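You operate a simulated robot arm through the tools that you are given. There is no shell and no other tool. Be economical: measure what you need, move in short steps, check, and stop when the job is done.

The job below is to be done with a simulated two-armed robot. You get a single attempt, and the scene is never put back.

TASK
The feed box is dark: turn its white knob to full and self-test the master unit.
Fine: red switch off before the knob, then on; green key, wait for PASS, switch off.

Only the result counts: the job must be done as asked and must still hold three seconds after the hand-in. Knocking over, shifting, dropping, spilling or breaking anything else fails it.

THE ROBOT
Two 7-joint arms with two-finger parallel grippers on one trunk, on a base that drives. Base frame: it is fixed to the floor where the robot stands at the start and does not move with it; the origin is under the middle of the robot, x ahead of it, y to its left, z up. Readings come in mm, degrees, newtons and seconds.
The left shoulder is at the start at [70, 163, 1145], the right one opposite. With the tool pointing down near the work surface each hand reaches from about 400 to 880 mm from the robot's upright axis, wherever it stands, measured 20 degrees to its own side. Places, roughly: hoist unit [500, -700, 900]; master unit [500, -400, 900]; mixer unit [500, -600, 900]; pump unit [500, -500, 900]; red switch [500, -200, 900]; white knob [400, -200, 900]. Payload 3.43 kg a hand.
Tool frame (each hand has its own): the origin (TCP) lies between the finger pads and is the grasp point; the fingertips stand 34 mm ahead of it; z points along the fingers, y is the line along which they close. The gripper opens to 128 mm. The fingers are 24 mm wide and 12 mm thick; the gripper's body (48 by 130 mm) begins 96 mm behind the TCP.
Orientation is told as [roll, pitch, yaw] about the base's x, y, z axes, in that order, counted from this pose: with the fingers straight down and closing along the base's y, the tool's x points along the base's -x, its y along +y and its z along -z.

THE INTERFACE
- The arms move only by the tool drive_tool. It takes "left_commands", "right_commands" or both (then of equal length, played together; a hand with none holds still); each is a list of rows, each an object of numbers (a shift or turn left out is 0, a gripper value left out holds the last): "x", "y", "z": the shift along the tool's x, y, z in mm; "wx", "wy", "wz": the turn, a rotation vector about the tool's x, y, z in degrees; "hand": the gripper command, from -1 (shut) to 1 (fully open), values between in proportion. In form: [{"x": .., "y": .., "z": .., "wx": .., "wy": .., "wz": .., "hand": ..}, ...]. A call has 1 to 12 rows; each row is the pose to reach, as a shift and turn from the pose commanded when the call began, along the tool's axes at that moment. A row lasts 0.2 s, in which the tool goes at most 50 mm and 8.6 degrees; a call with a longer step from one row to the next is refused whole, and so is a gripper value outside its range. A pose out of reach is approached as far as the arm can. The call stops where the force on the tool passes 40 N (or 10 N more than at its start, if that is more) or the arm is blocked; 0.2 s more then pass. Each finger travels about 153 mm/s and halts on what it meets, pressing with about 35 N; the grip force reading is that of the motor and also rises with nothing between the fingers. The clock runs only during rows and for 0.2 s after the last one: add rows that repeat a pose to give the fingers time. It gives the time, the measured TCP pose, the force on the tool (base axes), the opening and the grip force at its end, in the units of the frame above (readings bear some noise), with the torque about the TCP (base axes, N m) and any sound that the robot's microphone picked up, and new pictures: "views" is both (left out), scene, wrist or none (wrist: the cameras of the hands that moved).
- Cameras (640 x 400 px; columns grow to the right, rows downward): "scene" is now at [122.2, -50.3, 1376.7]; the picture's right is [-0.51, -0.86, 0.00], its down [-0.44, 0.26, -0.86] and it looks along [0.74, -0.44, -0.51] (base axes); focal length 251 px, centre (320, 200). "left" rides on the left gripper at [76, 11, -160] in its tool frame; the picture's right is [-0.15, 0.99, 0.00], its down [-0.88, -0.13, -0.46] and it looks along [-0.45, -0.07, 0.89] (tool axes); focal length 234 px, centre (320, 200). "right" rides on the right gripper at [76, -11, -160] in its tool frame; the picture's right is [0.15, 0.99, 0.00], its down [-0.88, 0.13, -0.46] and it looks along [-0.45, 0.07, 0.89] (tool axes); focal length 234 px, centre (320, 200). There is no depth. A picture from a camera that has moved, and an enlarged one, comes with that camera's place and axes in the base frame and with its lens. The place of the scene camera against the robot may be out by one fixed shift of up to 12 mm in any direction.
- slide_trunk(by): slides the trunk up (or, below 0, down) by that many mm; the arms and the scene camera ride with it, the base frame stays. It gives what a move gives, with no picture.
- steer(legs): drives the robot by 1 to 6 legs, each [ahead, left, turn to the left] in mm, mm and degrees, along the robot's own axes; the way and the turn of a leg run together, so that a leg with both is an arc; at most 1500 mm and 180 degrees a leg. The arms and the cameras ride along, it lands a little off, and it stops where it bumps. It gives what a move gives, and a new picture of the scene camera.
- aim_head(pan, tilt): turns the head with the scene camera to pan (to the left, within 86 degrees either way) and tilt (down, from -29 to 69), counted from straight ahead of the robot. It gives what a move gives, and a new picture of the scene camera.
- inspect(camera, box): a new picture of the part [left, top, right, bottom] of that camera's present view, enlarged. No time passes.
- close_job(): hands the job in; it is judged then, once.

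Go step by step. Nothing tells you exact positions but the pictures and the camera data: compare them with the known pose of the tool, close in by small moves and look again before you grip or let go. The budget is 120 turns and 260 pictures, counting those below and the enlarged ones. Unless the task says otherwise, let go and move clear before handing in, and close with one line.

The tools are called after "Call:" by a JSON object that holds its "method" and its "body". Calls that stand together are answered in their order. drive_tool: Moves the arms, as the interface text tells. Its arguments: {"type":"object","properties":{"left_commands":{"type":"array"},"right_commands":{"type":"array"},"views":{"type":"string","enum":["both","scene","wrist","none"]}},"required":[]} The other tools are called the same way: slide_trunk (by) slides the trunk up or down; steer (legs) drives the base; aim_head (pan, tilt) turns the head that bears the scene camera; inspect (camera, box) takes an enlarged picture of a part of a camera's view; close_job () hands the job in.

At the start:

```text
time: 0.0
left_ee_pos: [678.3, -86.8, 1183.3]
left_tcp_rot: [0.0, 0.0, -0.1]
left_wrist_force: [0.6, -0.1, 0.5]
left_moment: [-0.01, 0.02, -0.02]
left_opening: 127.8
left_grasp_force: 0.1
right_ee_pos: [393.5, -415.9, 1189.5]
right_tcp_rot: [-0.1, 0.0, 0.0]
right_wrist_force: [0.1, 0.6, -0.4]
right_moment: [-0.03, 0.03, -0.01]
right_opening: 128.2
right_grasp_force: 0.1
trunk travel left (down, up): [-625.0, 315.0]
robot x, y, heading: [-0.9, 3.9, -0.1]
head pan, tilt: [-30.7, 30.6]
```

scene: 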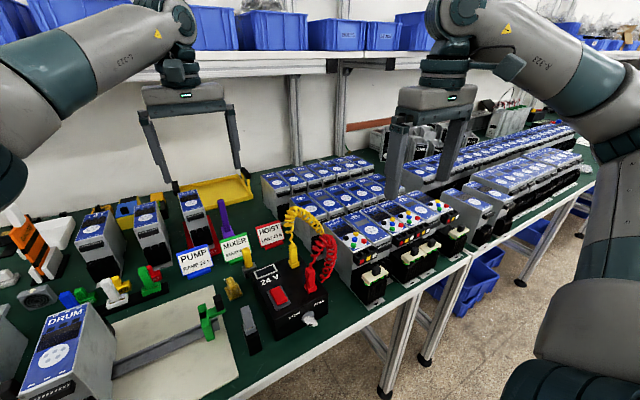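
right: 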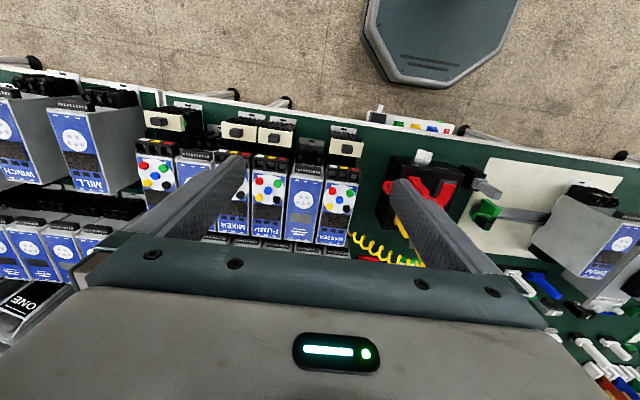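
left: 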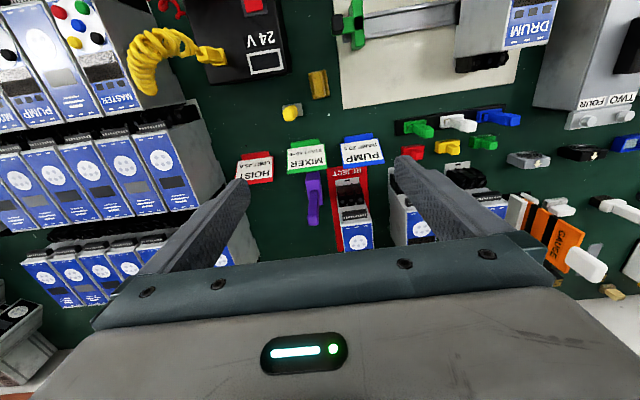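

I see the black 24 V feed box with a red rocker on top and a white knob on its front, and a row of units to its right with coloured keys. I'll enlarge these before moving.

Call:
{"method": "inspect", "body": {"camera": "scene", "box": [230, 200, 350, 340]}}

Call:
{"method": "inspect", "body": {"camera": "scene", "box": [320, 180, 480, 320]}}

Call:
{"method": "inspect", "body": {"camera": "right", "box": [220, 90, 500, 270]}}

```text
2.86 times, centred on (290, 270) of scene
camera zoom: at [122.2, -50.3, 1376.7], right [-0.51, -0.86, 0.0], down [-0.44, 0.26, -0.86], along [0.74, -0.44, -0.51], focal length 718 px, centre (406, 0)
```

zoom: 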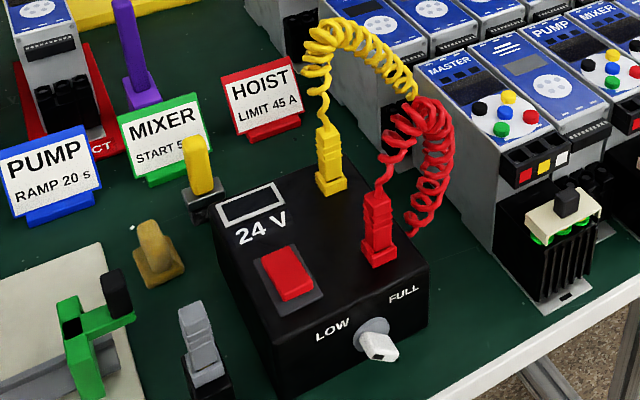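

```text
2.86 times, centred on (400, 250) of scene
camera zoom: at [122.2, -50.3, 1376.7], right [-0.51, -0.86, 0.0], down [-0.44, 0.26, -0.86], along [0.74, -0.44, -0.51], focal length 718 px, centre (91, 57)
```

zoom: 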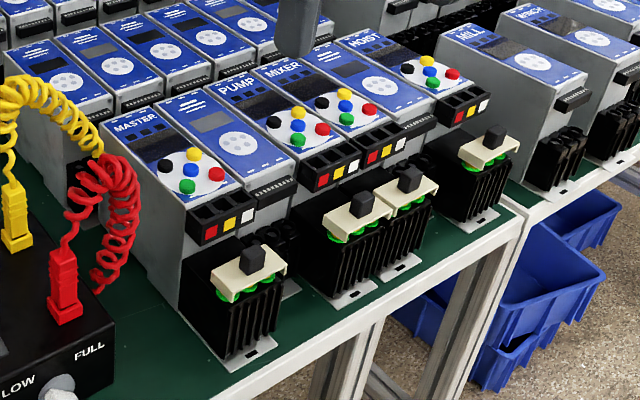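

```text
2.22 times, centred on (360, 180) of right
camera zoom: at [316.1, -427.1, 1349.2], right [-0.15, 0.99, 0.0], down [0.88, 0.13, 0.46], along [0.45, 0.07, -0.89], focal length 520 px, centre (231, 244)
```

zoom: 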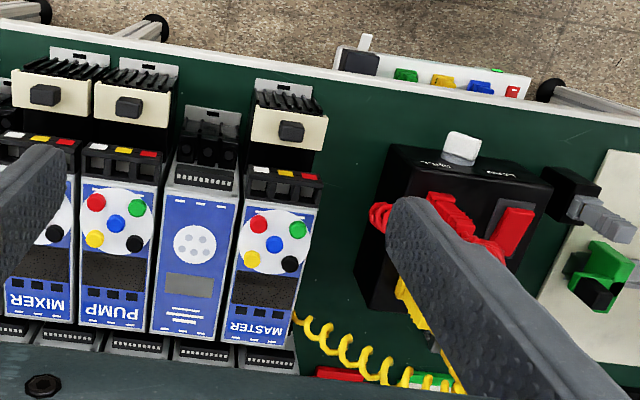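

The switch is at about (470,-155,945), the knob at (415,-198,892) and the master's green key at (475,-349,985). I'll move the left arm out of the way, then bring the right hand, closed, up over the feed box for a closer look.

Call:
{"method": "drive_tool", "body": {"left_commands": [{"y": 50}, {"y": 100}, {"y": 150}, {"y": 200}, {"y": 250}, {"y": 300, "x": 20}, {"y": 340, "x": 50}], "right_commands": [{"hand": -1}, {"hand": -1}, {"y": 40}, {"y": 80}, {"y": 120}, {"y": 160}, {"y": 200}]}}

```text
refused: row 6 steps farther than a row can; nothing moved
```

The row step was too long, so I'm shortening it.

Call:
{"method": "drive_tool", "body": {"left_commands": [{"y": 48}, {"y": 96}, {"y": 144}, {"y": 192}, {"y": 240}, {"y": 285}, {"y": 320, "x": 25}], "right_commands": [{"hand": -1}, {"hand": -1}, {"y": 40, "hand": -1}, {"y": 80, "hand": -1}, {"y": 120, "hand": -1}, {"y": 160, "hand": -1}, {"y": 200, "hand": -1}]}}

```text
time: 1.6
left_ee_pos: [652.4, 238.1, 1184.2]
left_tcp_rot: [-0.2, 0.0, 0.0]
left_wrist_force: [-0.5, 0.1, -0.3]
left_moment: [-0.07, 0.03, -0.02]
left_opening: 127.8
left_grasp_force: 0.0
right_ee_pos: [392.1, -212.4, 1191.1]
right_tcp_rot: [-0.2, -0.2, -0.1]
right_wrist_force: [-0.5, 1.4, 0.3]
right_moment: [-0.08, 0.01, 0.01]
right_opening: 0.3
right_grasp_force: 32.6
trunk travel left (down, up): [-625.0, 315.0]
robot x, y, heading: [2.8, -2.8, 0.2]
head pan, tilt: [-30.7, 30.6]
camera scene: at [121.5, -45.8, 1376.9], right [-0.51, -0.86, 0.0], down [-0.44, 0.26, -0.86], along [0.74, -0.44, -0.51], focal length 251 px, centre (320, 200)
camera right: at [314.8, -223.2, 1349.7], right [-0.15, 0.99, 0.0], down [0.88, 0.13, 0.46], along [0.45, 0.06, -0.89], focal length 234 px, centre (320, 200)
camera left: at [576.3, 250.0, 1343.0], right [0.15, 0.99, 0.0], down [0.88, -0.13, 0.46], along [0.45, -0.07, -0.89], focal length 234 px, centre (320, 200)
```

scene: 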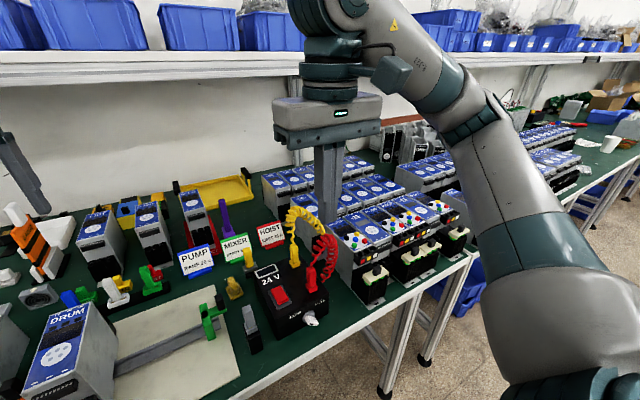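
right: 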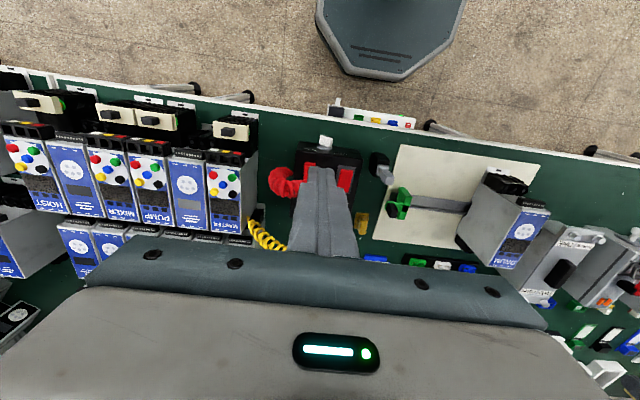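
left: 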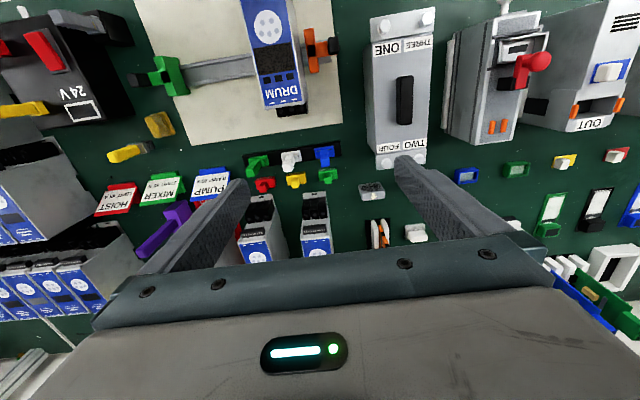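

Call:
{"method": "inspect", "body": {"camera": "right", "box": [260, 125, 380, 200]}}

Call:
{"method": "inspect", "body": {"camera": "scene", "box": [245, 255, 335, 345]}}

Call:
{"method": "inspect", "body": {"camera": "left", "box": [0, 0, 120, 130]}}

```text
5.33 times, centred on (320, 162) of right
camera zoom: at [314.8, -223.2, 1349.7], right [-0.15, 0.99, 0.0], down [0.88, 0.13, 0.46], along [0.45, 0.06, -0.89], focal length 1249 px, centre (320, 400)
```

zoom: 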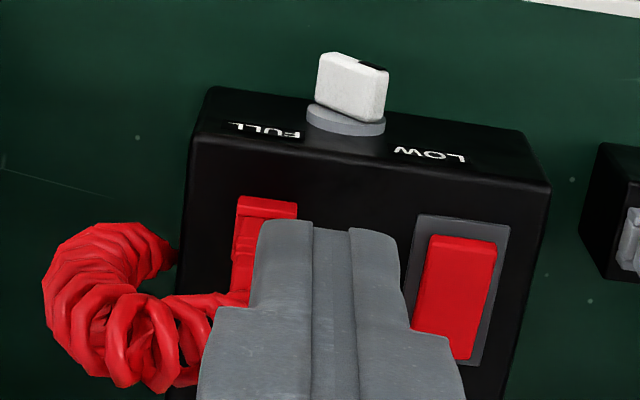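

```text
4.44 times, centred on (290, 300) of scene
camera zoom: at [121.5, -45.8, 1376.9], right [-0.51, -0.86, 0.0], down [-0.44, 0.26, -0.86], along [0.74, -0.44, -0.51], focal length 1117 px, centre (453, -244)
```

zoom: 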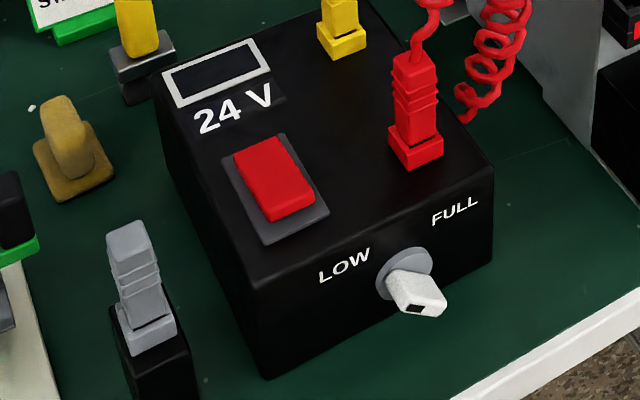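

```text
3.08 times, centred on (60, 65) of left
camera zoom: at [576.3, 250.0, 1343.0], right [0.15, 0.99, 0.0], down [0.88, -0.13, 0.46], along [0.45, -0.07, -0.89], focal length 720 px, centre (1120, 615)
```

zoom: 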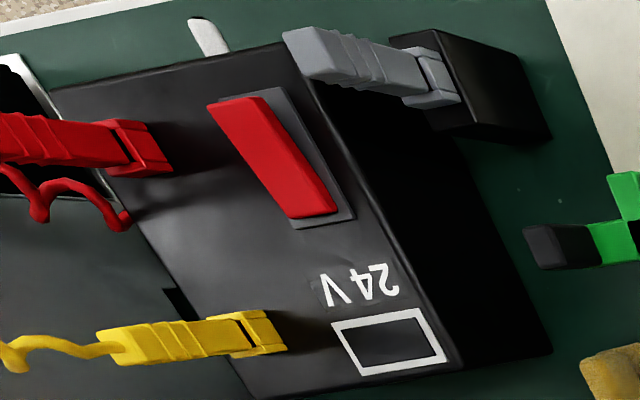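

Call:
{"method": "inspect", "body": {"camera": "scene", "box": [262, 278, 306, 306]}}

Call:
{"method": "inspect", "body": {"camera": "scene", "box": [296, 300, 340, 328]}}

Call:
{"method": "inspect", "body": {"camera": "left", "box": [15, 20, 75, 58]}}

```text
14.29 times, centred on (284, 292) of scene
camera zoom: at [121.5, -45.8, 1376.9], right [-0.51, -0.86, 0.0], down [-0.44, 0.26, -0.86], along [0.74, -0.44, -0.51], focal length 3590 px, centre (834, -1114)
```

zoom: 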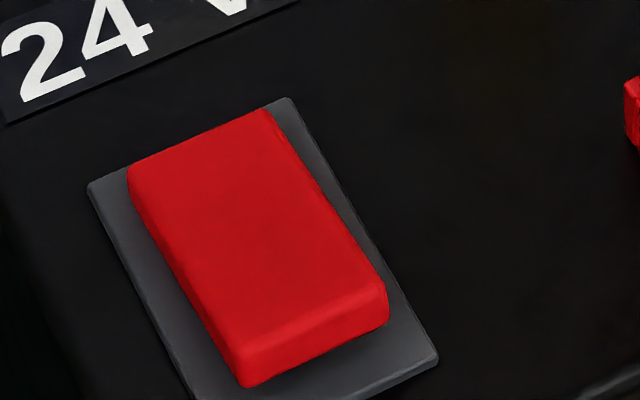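

```text
14.29 times, centred on (318, 314) of scene
camera zoom: at [121.5, -45.8, 1376.9], right [-0.51, -0.86, 0.0], down [-0.44, 0.26, -0.86], along [0.74, -0.44, -0.51], focal length 3590 px, centre (349, -1429)
```

zoom: 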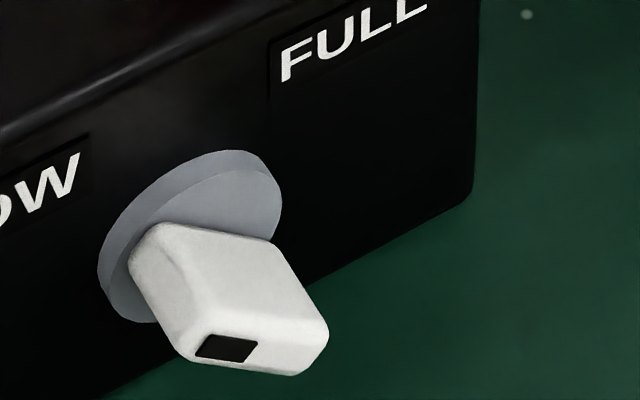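

```text
10.53 times, centred on (45, 39) of left
camera zoom: at [576.3, 250.0, 1343.0], right [0.15, 0.99, 0.0], down [0.88, -0.13, 0.46], along [0.45, -0.07, -0.89], focal length 2465 px, centre (3215, 1895)
```

zoom: 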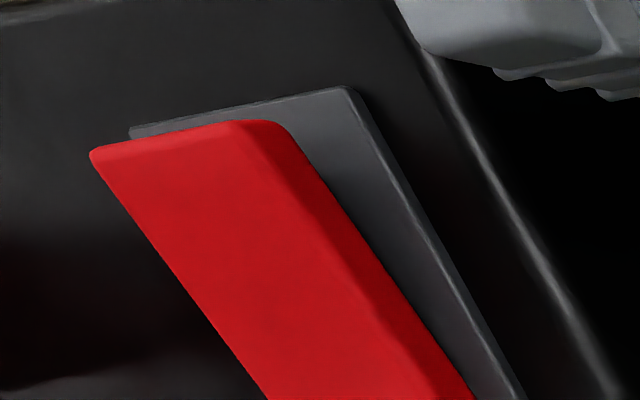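

Call:
{"method": "inspect", "body": {"camera": "left", "box": [40, 80, 110, 130]}}

Call:
{"method": "inspect", "body": {"camera": "scene", "box": [325, 205, 405, 310]}}

```text
8.00 times, centred on (75, 105) of left
camera zoom: at [576.3, 250.0, 1343.0], right [0.15, 0.99, 0.0], down [0.88, -0.13, 0.46], along [0.45, -0.07, -0.89], focal length 1873 px, centre (2280, 960)
```

zoom: 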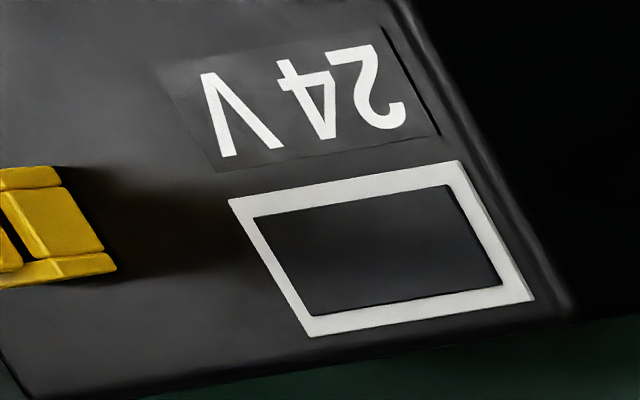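

```text
3.81 times, centred on (365, 258) of scene
camera zoom: at [121.5, -45.8, 1376.9], right [-0.51, -0.86, 0.0], down [-0.44, 0.26, -0.86], along [0.74, -0.44, -0.51], focal length 957 px, centre (149, -19)
```

zoom: 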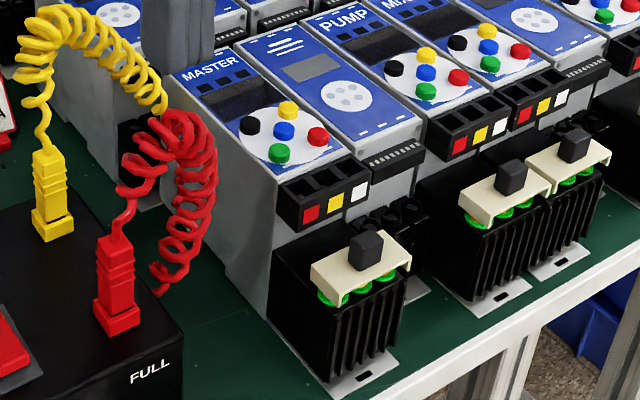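

Call:
{"method": "inspect", "body": {"camera": "right", "box": [200, 140, 310, 260]}}

Call:
{"method": "inspect", "body": {"camera": "scene", "box": [275, 195, 360, 280]}}

```text
3.33 times, centred on (255, 200) of right
camera zoom: at [314.8, -223.2, 1349.7], right [-0.15, 0.99, 0.0], down [0.88, 0.13, 0.46], along [0.45, 0.06, -0.89], focal length 781 px, centre (537, 200)
```

zoom: 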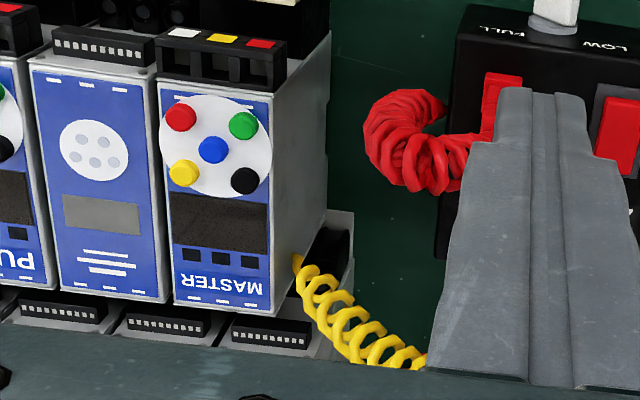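

```text
4.71 times, centred on (318, 238) of scene
camera zoom: at [121.5, -45.8, 1376.9], right [-0.51, -0.86, 0.0], down [-0.44, 0.26, -0.86], along [0.74, -0.44, -0.51], focal length 1183 px, centre (332, 24)
```

zoom: 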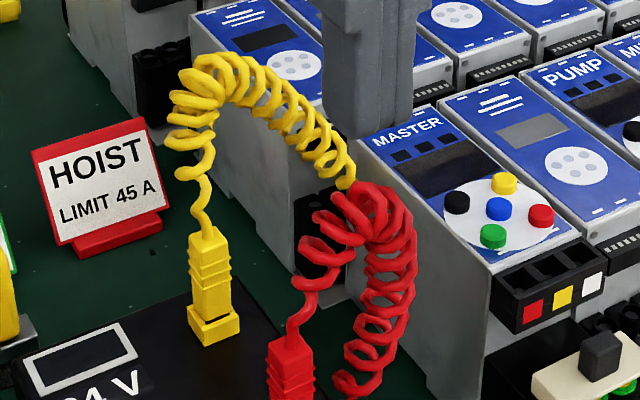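

The rocker's back half is down now, its front end is raised, and the display is dark. I'll yaw the right hand 90° so its body clears the leads, and hover over the front half of the switch.

Call:
{"method": "drive_tool", "body": {"right_commands": [{"x": -6, "y": 5, "wz": 8.2}, {"x": -12, "y": 11, "wz": 16.4}, {"x": -18, "y": 16, "wz": 24.6}, {"x": -24, "y": 22, "wz": 32.8}, {"x": -30, "y": 28, "wz": 41}, {"x": -36, "y": 34, "wz": 49.2}, {"x": -42, "y": 40, "wz": 57.4}, {"x": -48, "y": 46, "wz": 65.6}, {"x": -54, "y": 52, "wz": 73.8}, {"x": -60, "y": 58, "wz": 82, "z": 40}, {"x": -60, "y": 58, "wz": 90, "z": 80}, {"x": -60, "y": 58, "wz": 90, "z": 100}]}}

```text
time: 4.2
left_ee_pos: [654.3, 233.9, 1183.7]
left_tcp_rot: [0.0, 0.0, 0.0]
left_wrist_force: [0.1, -0.2, -0.1]
left_moment: [0.0, 0.0, -0.02]
left_opening: 128.1
left_grasp_force: 0.0
right_ee_pos: [452.7, -158.6, 1090.4]
right_tcp_rot: [0.1, 0.0, -90.1]
right_wrist_force: [0.1, 0.1, -0.4]
right_moment: [-0.01, 0.02, 0.01]
right_opening: 0.0
right_grasp_force: 32.5
trunk travel left (down, up): [-625.0, 315.0]
robot x, y, heading: [-2.1, 1.5, 0.1]
head pan, tilt: [-30.7, 30.6]
camera scene: at [122.4, -50.0, 1376.7], right [-0.51, -0.86, 0.0], down [-0.44, 0.26, -0.86], along [0.74, -0.44, -0.51], focal length 251 px, centre (320, 200)
camera right: at [441.0, -82.4, 1249.5], right [0.99, 0.14, 0.0], down [0.13, -0.88, 0.46], along [0.07, -0.45, -0.89], focal length 234 px, centre (320, 200)
```

scene: 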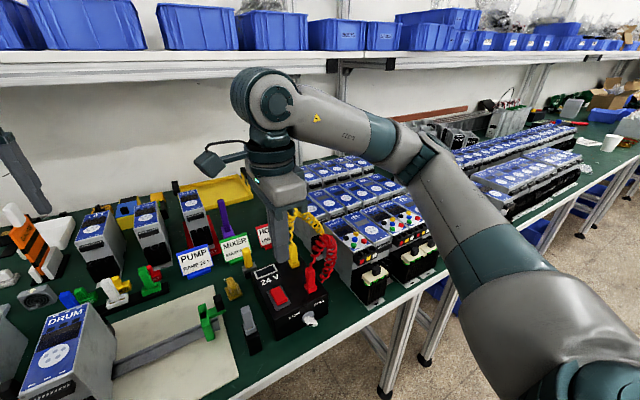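
right: 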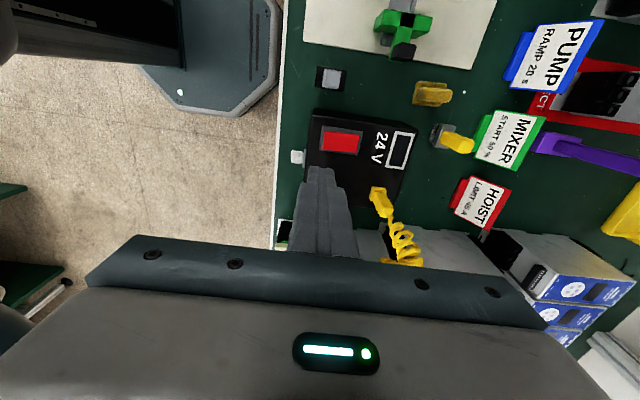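

Call:
{"method": "drive_tool", "body": {"right_commands": [{"x": 7, "y": 10, "z": 40}, {"x": 7, "y": 10, "z": 80}, {"x": 7, "y": 10, "z": 95}, {"x": 7, "y": 10, "z": 98}, {"x": 7, "y": 10, "z": 101}, {"x": 7, "y": 10, "z": 101}]}}

Call:
{"method": "inspect", "body": {"camera": "right", "box": [270, 100, 430, 220]}}

Call:
{"method": "inspect", "body": {"camera": "scene", "box": [245, 255, 335, 345]}}

```text
time: 5.6
left_ee_pos: [653.3, 234.7, 1184.6]
left_tcp_rot: [0.0, 0.0, 0.0]
left_wrist_force: [0.4, 0.8, 0.8]
left_moment: [0.02, 0.03, 0.01]
left_opening: 127.9
left_grasp_force: 0.0
right_ee_pos: [462.4, -150.6, 990.5]
right_tcp_rot: [0.0, 0.0, -90.0]
right_wrist_force: [0.5, -0.1, -0.6]
right_moment: [0.03, -0.01, -0.02]
right_opening: 0.0
right_grasp_force: 33.1
trunk travel left (down, up): [-625.0, 315.0]
robot x, y, heading: [0.2, 0.6, 0.2]
head pan, tilt: [-30.7, 30.6]
camera scene: at [122.3, -50.0, 1376.7], right [-0.51, -0.86, 0.0], down [-0.44, 0.26, -0.86], along [0.74, -0.44, -0.51], focal length 251 px, centre (320, 200)
camera right: at [450.4, -75.0, 1148.2], right [0.99, 0.15, 0.0], down [0.13, -0.88, 0.46], along [0.07, -0.45, -0.89], focal length 234 px, centre (320, 200)
```

scene: 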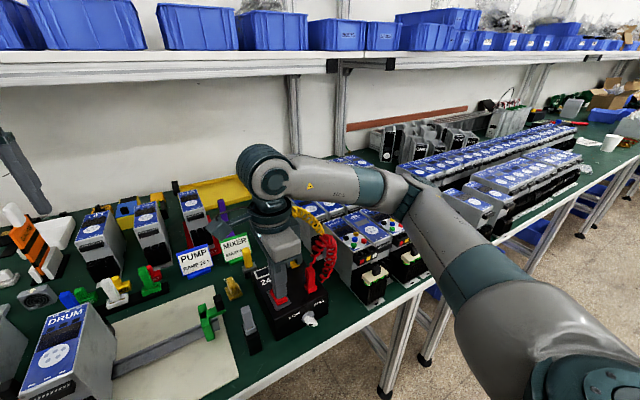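
right: 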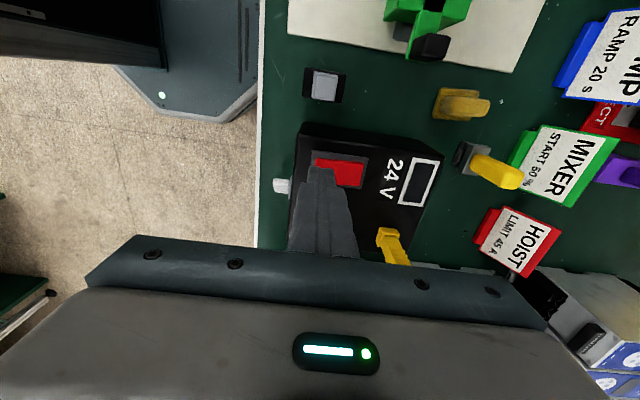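

```text
3.33 times, centred on (350, 160) of right
camera zoom: at [450.4, -75.0, 1148.2], right [0.99, 0.15, 0.0], down [0.13, -0.88, 0.46], along [0.07, -0.45, -0.89], focal length 781 px, centre (220, 333)
```

zoom: 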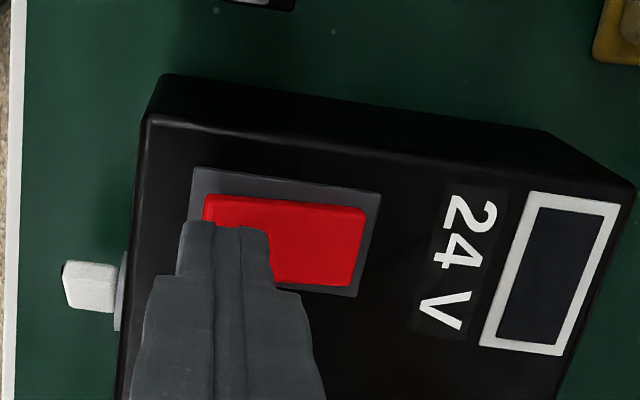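

```text
4.44 times, centred on (290, 300) of scene
camera zoom: at [122.3, -50.0, 1376.7], right [-0.51, -0.86, 0.0], down [-0.44, 0.26, -0.86], along [0.74, -0.44, -0.51], focal length 1117 px, centre (453, -244)
```

zoom: 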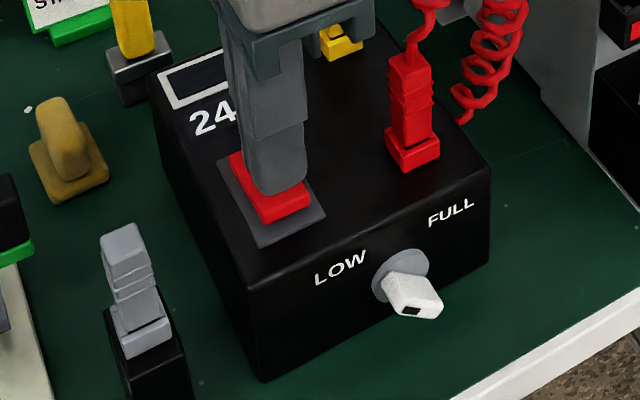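

The tip is over the front half of the rocker, so I'll press down in small steps.

Call:
{"method": "drive_tool", "body": {"right_commands": [{"z": 3}, {"z": 6}, {"z": 9}, {"z": 11}, {"z": 13}, {"z": 15}, {"z": 17}], "views": "none"}}

Call:
{"method": "inspect", "body": {"camera": "right", "box": [270, 100, 430, 220]}}

```text
time: 7.2
left_ee_pos: [653.8, 233.9, 1184.2]
left_tcp_rot: [0.0, 0.0, 0.1]
left_wrist_force: [-0.2, 0.8, 0.0]
left_moment: [0.02, 0.0, -0.03]
left_opening: 127.9
left_grasp_force: 0.0
right_ee_pos: [462.3, -149.5, 973.4]
right_tcp_rot: [0.0, 0.1, -90.0]
right_wrist_force: [-1.1, -0.7, 0.7]
right_moment: [0.01, 0.03, -0.05]
right_opening: 0.0
right_grasp_force: 32.7
trunk travel left (down, up): [-625.0, 315.0]
robot x, y, heading: [-0.1, 1.2, -0.1]
head pan, tilt: [-30.7, 30.6]
```

```text
3.33 times, centred on (350, 160) of right
camera zoom: at [450.3, -74.7, 1131.3], right [0.99, 0.15, 0.0], down [0.13, -0.88, 0.46], along [0.07, -0.45, -0.89], focal length 781 px, centre (220, 333)
```

zoom: 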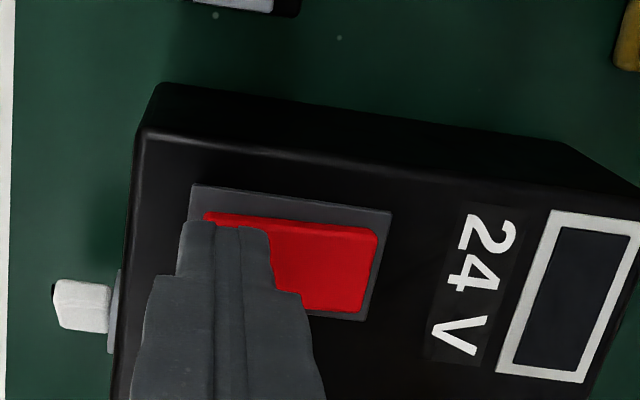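

Call:
{"method": "drive_tool", "body": {"right_commands": [{"z": 2}, {"z": 4}, {"z": 6}, {"z": 8}, {"z": 10}, {"z": 12}], "views": "none"}}

Call:
{"method": "inspect", "body": {"camera": "right", "box": [270, 100, 430, 220]}}

```text
time: 8.3
left_ee_pos: [651.7, 233.2, 1185.0]
left_tcp_rot: [0.1, 0.0, -0.1]
left_wrist_force: [0.4, -0.1, -0.6]
left_moment: [0.01, -0.01, 0.0]
left_opening: 128.0
left_grasp_force: 0.1
right_ee_pos: [462.4, -150.6, 968.4]
right_tcp_rot: [0.6, 0.3, -90.2]
right_wrist_force: [-7.7, -2.1, 19.4]
right_moment: [-0.11, 0.09, 0.02]
right_opening: 0.0
right_grasp_force: 33.0
trunk travel left (down, up): [-625.0, 315.0]
robot x, y, heading: [0.4, -1.5, 0.1]
head pan, tilt: [-30.7, 30.6]
stopped in row 5 (right hand): the force on the tool passed its limit at 44 N (the readings are from after the stop); the commanded pose is now the measured one
```

```text
3.33 times, centred on (350, 160) of right
camera zoom: at [448.5, -75.4, 1127.2], right [0.99, 0.15, 0.01], down [0.12, -0.88, 0.45], along [0.08, -0.45, -0.89], focal length 781 px, centre (220, 333)
```

zoom: 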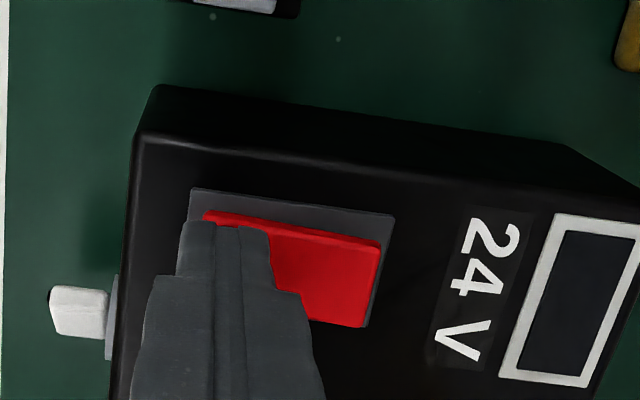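

It stopped against the rocker at a fingertip height of about 934. I'll lift and check the rocker's tilt and the display.

Call:
{"method": "drive_tool", "body": {"right_commands": [{"z": -30}, {"z": -70}, {"z": -70}], "views": "none"}}

Call:
{"method": "inspect", "body": {"camera": "right", "box": [290, 105, 430, 205]}}

Call:
{"method": "inspect", "body": {"camera": "scene", "box": [245, 255, 335, 345]}}

```text
time: 9.1
left_ee_pos: [653.6, 233.2, 1184.0]
left_tcp_rot: [-0.1, 0.0, -0.1]
left_wrist_force: [-0.3, 0.2, 0.0]
left_moment: [0.03, 0.04, -0.04]
left_opening: 128.2
left_grasp_force: 0.1
right_ee_pos: [463.8, -150.4, 1036.8]
right_tcp_rot: [0.3, 0.1, -90.1]
right_wrist_force: [0.0, -0.7, -0.3]
right_moment: [0.04, 0.02, 0.02]
right_opening: 0.0
right_grasp_force: 32.2
trunk travel left (down, up): [-625.0, 315.0]
robot x, y, heading: [-0.0, -1.7, -0.2]
head pan, tilt: [-30.7, 30.6]
```

```text
4.00 times, centred on (360, 155) of right
camera zoom: at [451.3, -75.1, 1195.4], right [0.99, 0.14, 0.01], down [0.13, -0.88, 0.45], along [0.07, -0.45, -0.89], focal length 937 px, centre (160, 380)
```

zoom: 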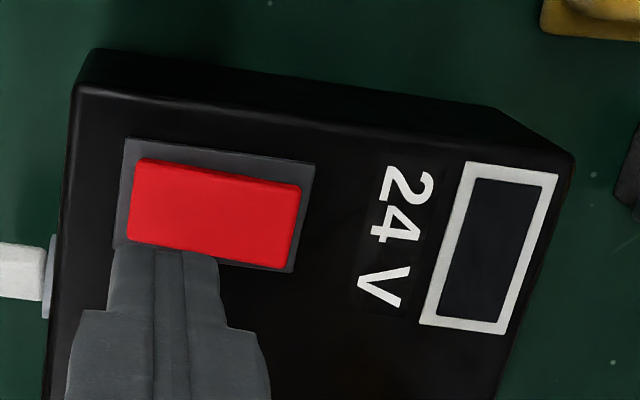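

```text
4.44 times, centred on (290, 300) of scene
camera zoom: at [123.2, -50.7, 1376.5], right [-0.51, -0.86, 0.0], down [-0.44, 0.26, -0.86], along [0.74, -0.44, -0.51], focal length 1117 px, centre (453, -244)
```

zoom: 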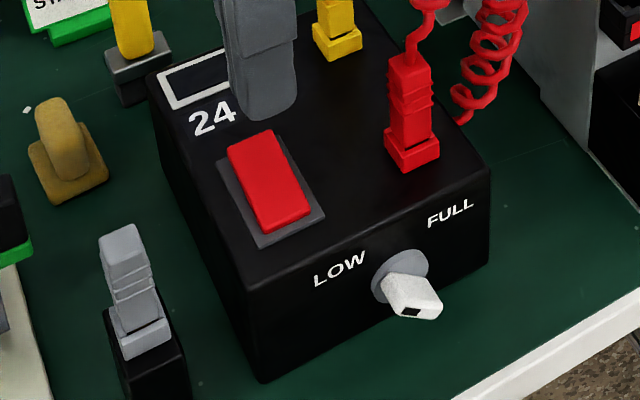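

The rocker has flipped, so its front is now down, but the display is dark in both states. I'll look for markings and check the master's display.

Call:
{"method": "inspect", "body": {"camera": "right", "box": [310, 135, 375, 175]}}

Call:
{"method": "inspect", "body": {"camera": "scene", "box": [320, 205, 400, 310]}}

Call:
{"method": "inspect", "body": {"camera": "right", "box": [385, 140, 435, 190]}}

```text
9.85 times, centred on (342, 155) of right
camera zoom: at [451.3, -75.1, 1195.4], right [0.99, 0.14, 0.01], down [0.13, -0.88, 0.45], along [0.07, -0.45, -0.89], focal length 2306 px, centre (98, 643)
```

zoom: 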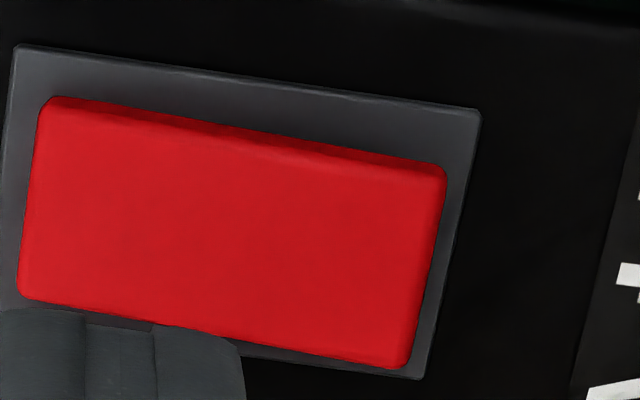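

```text
3.81 times, centred on (360, 258) of scene
camera zoom: at [123.2, -50.7, 1376.5], right [-0.51, -0.86, 0.0], down [-0.44, 0.26, -0.86], along [0.74, -0.44, -0.51], focal length 957 px, centre (168, -19)
```

zoom: 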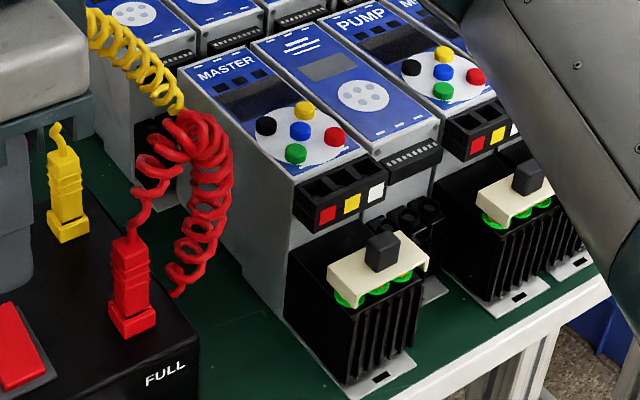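

```text
8.00 times, centred on (410, 165) of right
camera zoom: at [451.3, -75.1, 1195.4], right [0.99, 0.14, 0.01], down [0.13, -0.88, 0.45], along [0.07, -0.45, -0.89], focal length 1873 px, centre (-400, 480)
```

zoom: 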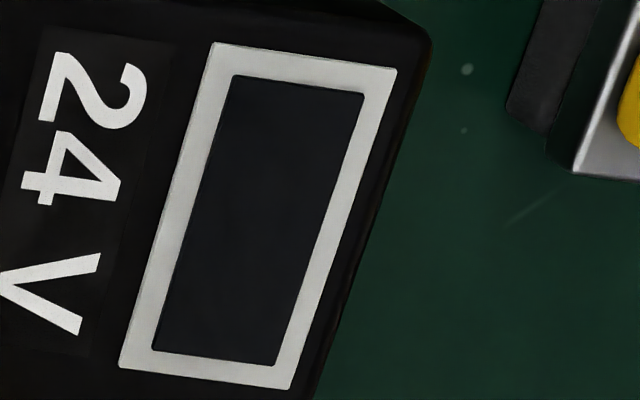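

No markings or lit display to tell the states apart. The instruction (off, knob, on) and the far-half-down start suggest it was on at LOW, so it should now be off. I'll raise the hand and back the robot up 280 mm so a horizontal grip on the knob is reachable.

Call:
{"method": "drive_tool", "body": {"right_commands": [{"z": -40}, {"z": -80}, {"z": -110}], "views": "none"}}

Call:
{"method": "steer", "body": {"legs": [[-280, 0, 0]]}}

```text
time: 9.9
left_ee_pos: [653.4, 233.6, 1184.1]
left_tcp_rot: [0.0, 0.0, 0.0]
left_wrist_force: [-0.4, -0.2, 0.1]
left_moment: [-0.02, -0.01, 0.0]
left_opening: 128.0
left_grasp_force: 0.1
right_ee_pos: [460.7, -152.6, 1147.5]
right_tcp_rot: [0.5, 0.1, -90.1]
right_wrist_force: [0.5, 0.4, -0.2]
right_moment: [0.01, -0.02, 0.01]
right_opening: 0.1
right_grasp_force: 33.4
trunk travel left (down, up): [-625.0, 315.0]
robot x, y, heading: [1.0, -4.4, 0.1]
head pan, tilt: [-30.7, 30.6]
```

```text
time: 11.9
left_ee_pos: [370.5, 233.8, 1184.7]
left_tcp_rot: [0.0, 0.1, -0.1]
left_wrist_force: [0.2, 0.8, 0.3]
left_moment: [0.01, -0.01, -0.02]
left_opening: 127.9
left_grasp_force: 0.0
right_ee_pos: [178.3, -151.5, 1147.4]
right_tcp_rot: [0.4, 0.1, -90.2]
right_wrist_force: [0.4, -0.8, -0.3]
right_moment: [-0.01, -0.03, -0.03]
right_opening: 0.0
right_grasp_force: 32.9
trunk travel left (down, up): [-625.0, 315.0]
robot x, y, heading: [-287.4, -4.1, 0.1]
head pan, tilt: [-30.7, 30.6]
camera scene: at [-161.1, -50.1, 1376.6], right [-0.51, -0.86, 0.0], down [-0.44, 0.26, -0.86], along [0.74, -0.44, -0.51], focal length 251 px, centre (320, 200)
```

scene: 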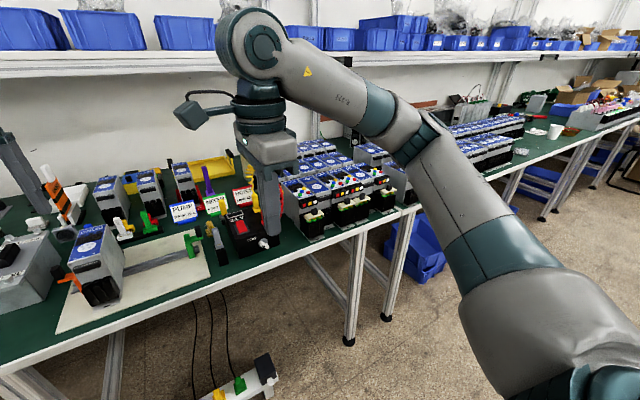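

I'll turn the hand back to yaw 0 first.

Call:
{"method": "drive_tool", "body": {"right_commands": [{"wz": -8.2, "y": 15}, {"wz": -16.4, "y": 30}, {"wz": -24.6, "y": 45}, {"wz": -32.8, "y": 60}, {"wz": -41, "y": 75}, {"wz": -49.2, "y": 90}, {"wz": -57.4, "y": 105}, {"wz": -65.6, "y": 120}, {"wz": -73.8, "y": 120, "x": -15}, {"wz": -82, "y": 120, "x": -30}, {"wz": -90, "y": 120, "x": -40}], "views": "none"}}

Call:
{"method": "drive_tool", "body": {"right_commands": [{"wy": -8.2, "z": 15}, {"wy": -16.4, "z": 30}, {"wy": -24.6, "z": 45}, {"wy": -32.8, "z": 60}, {"wy": -41, "z": 75}, {"wy": -49.2, "z": 90}, {"wy": -57.4, "z": 105}, {"wy": -65.6, "z": 120}, {"wy": -73.8, "z": 135}, {"wy": -82, "z": 150}, {"wy": -90, "z": 165}, {"wy": -90, "z": 165}]}}

```text
time: 14.3
left_ee_pos: [369.9, 234.2, 1184.8]
left_tcp_rot: [0.1, 0.0, -0.1]
left_wrist_force: [-0.6, 0.5, 0.0]
left_moment: [-0.01, -0.02, -0.01]
left_opening: 127.8
left_grasp_force: 0.1
right_ee_pos: [297.5, -191.0, 1147.3]
right_tcp_rot: [0.2, -0.4, 0.0]
right_wrist_force: [-0.4, -0.3, 0.3]
right_moment: [-0.04, 0.01, -0.01]
right_opening: 0.3
right_grasp_force: 32.5
trunk travel left (down, up): [-625.0, 315.0]
robot x, y, heading: [-284.9, -0.6, 0.1]
head pan, tilt: [-30.7, 30.6]
```

```text
time: 16.9
left_ee_pos: [370.2, 234.1, 1183.6]
left_tcp_rot: [0.0, 0.1, 0.1]
left_wrist_force: [0.0, -0.9, 0.2]
left_moment: [0.02, 0.0, 0.03]
left_opening: 127.9
left_grasp_force: 0.0
right_ee_pos: [310.0, -183.3, 1023.5]
right_tcp_rot: [0.5, -67.5, -0.2]
right_wrist_force: [0.0, -0.4, 0.5]
right_moment: [0.0, 0.02, 0.0]
right_opening: 0.0
right_grasp_force: 33.0
right hand out of reach, approached as far as the arm can: row 8, 9, 10, 11, 12
trunk travel left (down, up): [-625.0, 315.0]
robot x, y, heading: [-285.3, 0.6, -0.0]
head pan, tilt: [-30.7, 30.6]
camera scene: at [-161.5, -50.3, 1376.7], right [-0.51, -0.86, 0.0], down [-0.44, 0.26, -0.86], along [0.74, -0.44, -0.51], focal length 251 px, centre (320, 200)
camera right: at [133.5, -194.4, 1015.1], right [-0.07, 0.99, -0.13], down [-0.09, 0.13, 0.99], along [0.99, 0.08, 0.08], focal length 234 px, centre (320, 200)
```

scene: 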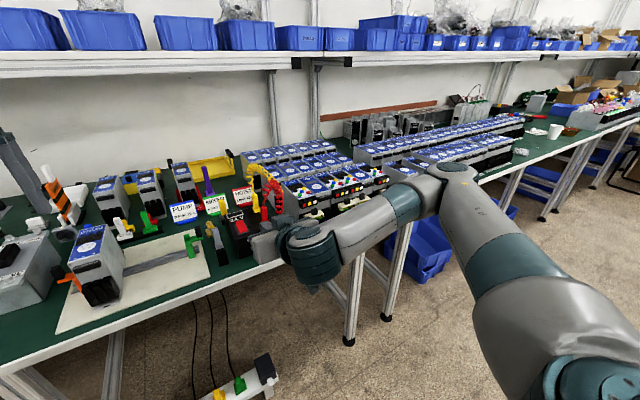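
right: 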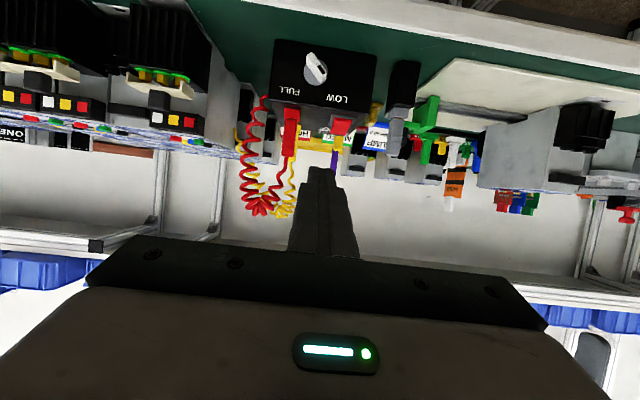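

I have a good front view of the knob now (inverted), though the arm stopped at a pitch of -67.5°. I'll zoom in on the knob.

Call:
{"method": "inspect", "body": {"camera": "right", "box": [265, 30, 385, 110]}}

Call:
{"method": "inspect", "body": {"camera": "right", "box": [130, 60, 330, 230]}}

```text
5.00 times, centred on (325, 70) of right
camera zoom: at [133.5, -194.4, 1015.1], right [-0.07, 0.99, -0.13], down [-0.09, 0.13, 0.99], along [0.99, 0.08, 0.08], focal length 1171 px, centre (295, 850)
```

zoom: 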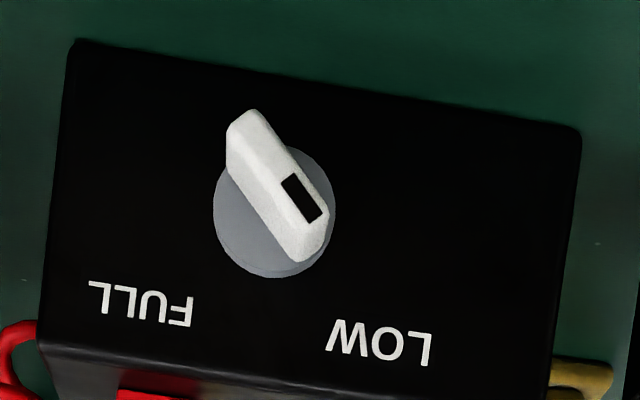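

```text
2.35 times, centred on (230, 145) of right
camera zoom: at [133.5, -194.4, 1015.1], right [-0.07, 0.99, -0.13], down [-0.09, 0.13, 0.99], along [0.99, 0.08, 0.08], focal length 551 px, centre (532, 329)
```

zoom: 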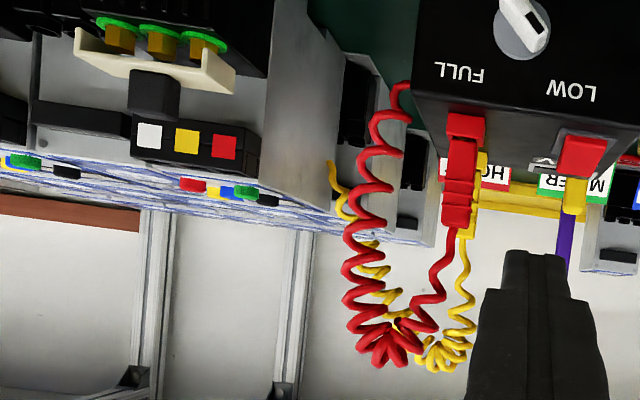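

The knob points to LOW, 45° up to the left, and FULL is 45° up to the right, so it needs about a 90° clockwise turn about (420,-197,888). I'll raise the left hand and lower the trunk so the right arm can point horizontally.

Call:
{"method": "drive_tool", "body": {"left_commands": [{"z": -45}, {"z": -90}, {"z": -135}, {"z": -180}], "views": "none"}}

Call:
{"method": "slide_trunk", "body": {"by": -160}}

Call:
{"method": "drive_tool", "body": {"right_commands": [{"wy": -5}, {"wy": -10}, {"wy": -15}, {"wy": -20}, {"wy": -22.5}, {"wy": -22.5}], "views": "wrist"}}

```text
time: 17.9
left_ee_pos: [366.8, 230.3, 1367.4]
left_tcp_rot: [0.0, -0.1, -0.1]
left_wrist_force: [-0.5, -0.1, 1.1]
left_moment: [0.08, -0.02, -0.03]
left_opening: 128.0
left_grasp_force: 0.1
right_ee_pos: [308.4, -182.7, 1025.2]
right_tcp_rot: [1.0, -67.6, -0.4]
right_wrist_force: [0.6, -0.4, -1.0]
right_moment: [0.02, 0.0, 0.04]
right_opening: 0.0
right_grasp_force: 33.1
trunk travel left (down, up): [-625.0, 315.0]
robot x, y, heading: [-285.2, 2.0, -0.1]
head pan, tilt: [-30.7, 30.6]
```

```text
time: 19.7
left_ee_pos: [368.6, 234.8, 1206.1]
left_tcp_rot: [0.0, 0.1, 0.0]
left_wrist_force: [0.0, 0.4, 0.2]
left_moment: [0.02, 0.01, 0.01]
left_opening: 127.9
left_grasp_force: 0.0
right_ee_pos: [310.0, -181.0, 864.3]
right_tcp_rot: [0.5, -67.5, -0.1]
right_wrist_force: [0.4, -0.2, -1.5]
right_moment: [0.01, -0.03, -0.02]
right_opening: 0.0
right_grasp_force: 32.7
trunk travel left (down, up): [-465.0, 475.0]
robot x, y, heading: [-287.1, 1.7, 0.1]
head pan, tilt: [-30.7, 30.6]
```

```text
time: 21.1
left_ee_pos: [369.7, 233.4, 1204.9]
left_tcp_rot: [0.0, 0.1, 0.1]
left_wrist_force: [1.2, -0.7, 0.0]
left_moment: [0.0, -0.04, -0.02]
left_opening: 127.7
left_grasp_force: 0.0
right_ee_pos: [311.6, -173.1, 870.3]
right_tcp_rot: [1.2, -69.1, 0.2]
right_wrist_force: [0.2, 0.1, -0.5]
right_moment: [0.01, 0.0, -0.02]
right_opening: 0.0
right_grasp_force: 33.2
right hand out of reach, approached as far as the arm can: row 1, 2, 3, 4, 5, 6
trunk travel left (down, up): [-465.0, 475.0]
robot x, y, heading: [-284.6, -3.1, -0.0]
head pan, tilt: [-30.7, 30.6]
camera right: at [135.5, -189.4, 854.6], right [-0.08, 0.99, -0.13], down [-0.11, 0.12, 0.99], along [0.99, 0.09, 0.1], focal length 234 px, centre (320, 200)
```

right: 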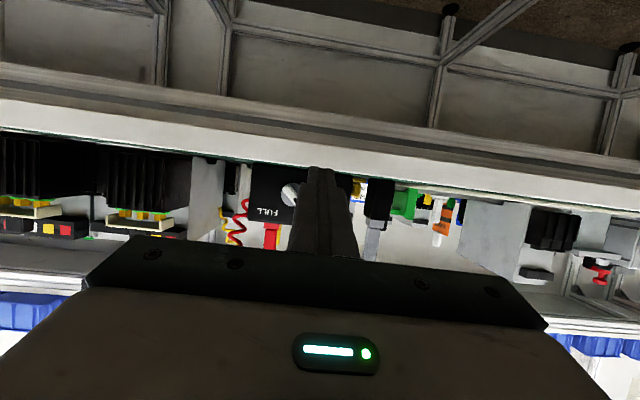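

A joint limit still blocks it. I'll back up another 130 mm so the arm stretches out more, then try again.

Call:
{"method": "steer", "body": {"legs": [[-130, 0, 0]]}}

Call:
{"method": "slide_trunk", "body": {"by": -60}}

```text
time: 22.4
left_ee_pos: [239.6, 234.7, 1206.6]
left_tcp_rot: [0.1, -0.1, -0.1]
left_wrist_force: [-1.1, -0.9, 0.2]
left_moment: [0.0, -0.06, 0.01]
left_opening: 128.0
left_grasp_force: 0.1
right_ee_pos: [180.8, -174.3, 869.2]
right_tcp_rot: [1.1, -69.1, 0.3]
right_wrist_force: [-0.2, -1.2, 0.0]
right_moment: [0.02, 0.03, 0.01]
right_opening: 0.0
right_grasp_force: 33.0
trunk travel left (down, up): [-465.0, 475.0]
robot x, y, heading: [-415.8, -2.2, -0.3]
head pan, tilt: [-30.7, 30.6]
camera scene: at [-291.8, -50.1, 1216.8], right [-0.51, -0.86, 0.0], down [-0.44, 0.26, -0.86], along [0.74, -0.44, -0.51], focal length 251 px, centre (320, 200)
```

scene: 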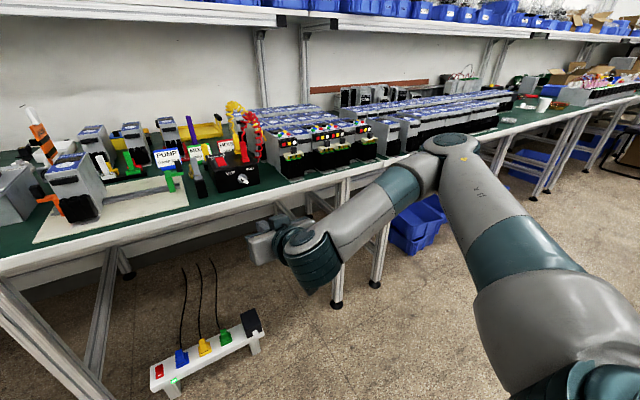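

```text
time: 23.4
left_ee_pos: [240.0, 235.0, 1145.5]
left_tcp_rot: [0.1, 0.0, -0.1]
left_wrist_force: [-0.3, -0.4, 1.0]
left_moment: [0.01, -0.03, 0.01]
left_opening: 128.0
left_grasp_force: 0.0
right_ee_pos: [182.3, -172.4, 809.9]
right_tcp_rot: [1.2, -69.2, 0.3]
right_wrist_force: [0.4, -0.6, -0.7]
right_moment: [0.02, 0.0, -0.01]
right_opening: 0.0
right_grasp_force: 33.0
trunk travel left (down, up): [-405.0, 535.0]
robot x, y, heading: [-411.1, -1.8, 0.0]
head pan, tilt: [-30.7, 30.6]
```

Call:
{"method": "drive_tool", "body": {"right_commands": [{"x": -28, "z": 19, "y": -5}, {"x": -56, "z": 38, "y": -10}, {"x": -84, "z": 57, "y": -15}, {"x": -112, "z": 75, "y": -18, "wy": -3}, {"x": -112, "z": 75, "y": -18, "wy": -9}, {"x": -112, "z": 75, "y": -18, "wy": -15}, {"x": -112, "z": 75, "y": -18, "wy": -21}, {"x": -112, "z": 75, "y": -18, "wy": -21}], "views": "wrist"}}

```text
time: 25.2
left_ee_pos: [239.7, 234.0, 1144.4]
left_tcp_rot: [-0.1, 0.1, 0.0]
left_wrist_force: [-0.1, -1.0, -0.2]
left_moment: [-0.01, 0.03, -0.03]
left_opening: 127.9
left_grasp_force: 0.1
right_ee_pos: [292.6, -189.8, 888.2]
right_tcp_rot: [1.6, -75.1, -0.2]
right_wrist_force: [0.0, -0.6, -0.4]
right_moment: [0.0, 0.03, 0.05]
right_opening: 0.0
right_grasp_force: 32.9
right hand out of reach, approached as far as the arm can: row 5, 6, 7, 8
trunk travel left (down, up): [-405.0, 535.0]
robot x, y, heading: [-411.1, 2.9, -0.0]
head pan, tilt: [-30.7, 30.6]
camera right: at [118.8, -204.9, 854.8], right [-0.06, 0.99, -0.13], down [-0.22, 0.12, 0.97], along [0.97, 0.09, 0.21], focal length 234 px, centre (320, 200)
```

right: 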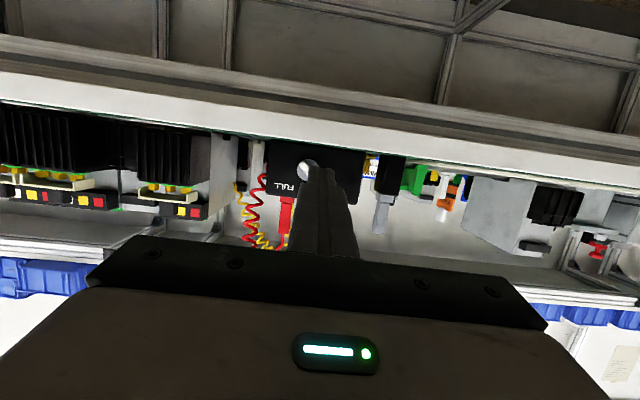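

Call:
{"method": "slide_trunk", "body": {"by": -150}}

Call:
{"method": "drive_tool", "body": {"right_commands": [{"x": -36, "z": -10}, {"x": -72, "z": -20}, {"x": -108, "z": -30}, {"x": -145, "z": -39}, {"x": -145, "z": -39, "wy": -8}, {"x": -145, "z": -39, "wy": -15}, {"x": -145, "z": -39, "wy": -15}], "views": "scene"}}

```text
time: 27.0
left_ee_pos: [240.4, 234.4, 995.7]
left_tcp_rot: [0.0, 0.0, 0.0]
left_wrist_force: [0.1, -0.2, -1.0]
left_moment: [-0.02, 0.01, -0.01]
left_opening: 127.8
left_grasp_force: 0.1
right_ee_pos: [291.9, -188.8, 738.5]
right_tcp_rot: [1.7, -75.2, -0.2]
right_wrist_force: [-0.1, 0.0, -0.2]
right_moment: [-0.04, 0.02, 0.01]
right_opening: 0.2
right_grasp_force: 33.2
trunk travel left (down, up): [-255.0, 685.0]
robot x, y, heading: [-415.3, 1.1, 0.2]
head pan, tilt: [-30.7, 30.6]
```

```text
time: 28.6
left_ee_pos: [240.5, 234.8, 994.6]
left_tcp_rot: [0.0, 0.1, 0.0]
left_wrist_force: [0.8, 0.7, 0.3]
left_moment: [-0.01, 0.01, -0.01]
left_opening: 128.0
left_grasp_force: 0.1
right_ee_pos: [292.7, -191.4, 888.0]
right_tcp_rot: [100.2, -89.7, -98.8]
right_wrist_force: [0.4, 0.0, -0.2]
right_moment: [0.0, -0.01, 0.0]
right_opening: 0.0
right_grasp_force: 32.6
trunk travel left (down, up): [-255.0, 685.0]
robot x, y, heading: [-413.7, -1.9, -0.1]
head pan, tilt: [-30.7, 30.6]
camera scene: at [-290.4, -50.4, 1006.5], right [-0.51, -0.86, 0.0], down [-0.44, 0.26, -0.86], along [0.74, -0.44, -0.51], focal length 251 px, centre (320, 200)
```

scene: 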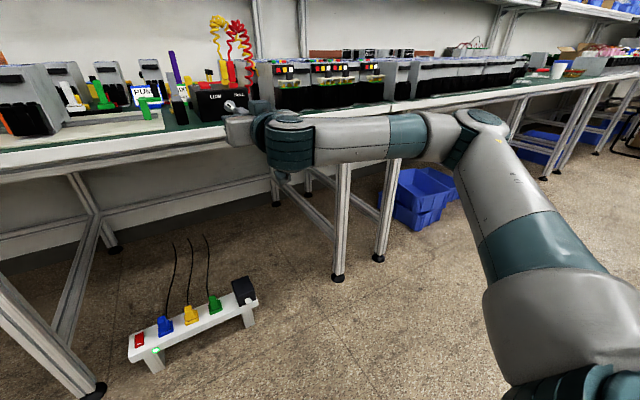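

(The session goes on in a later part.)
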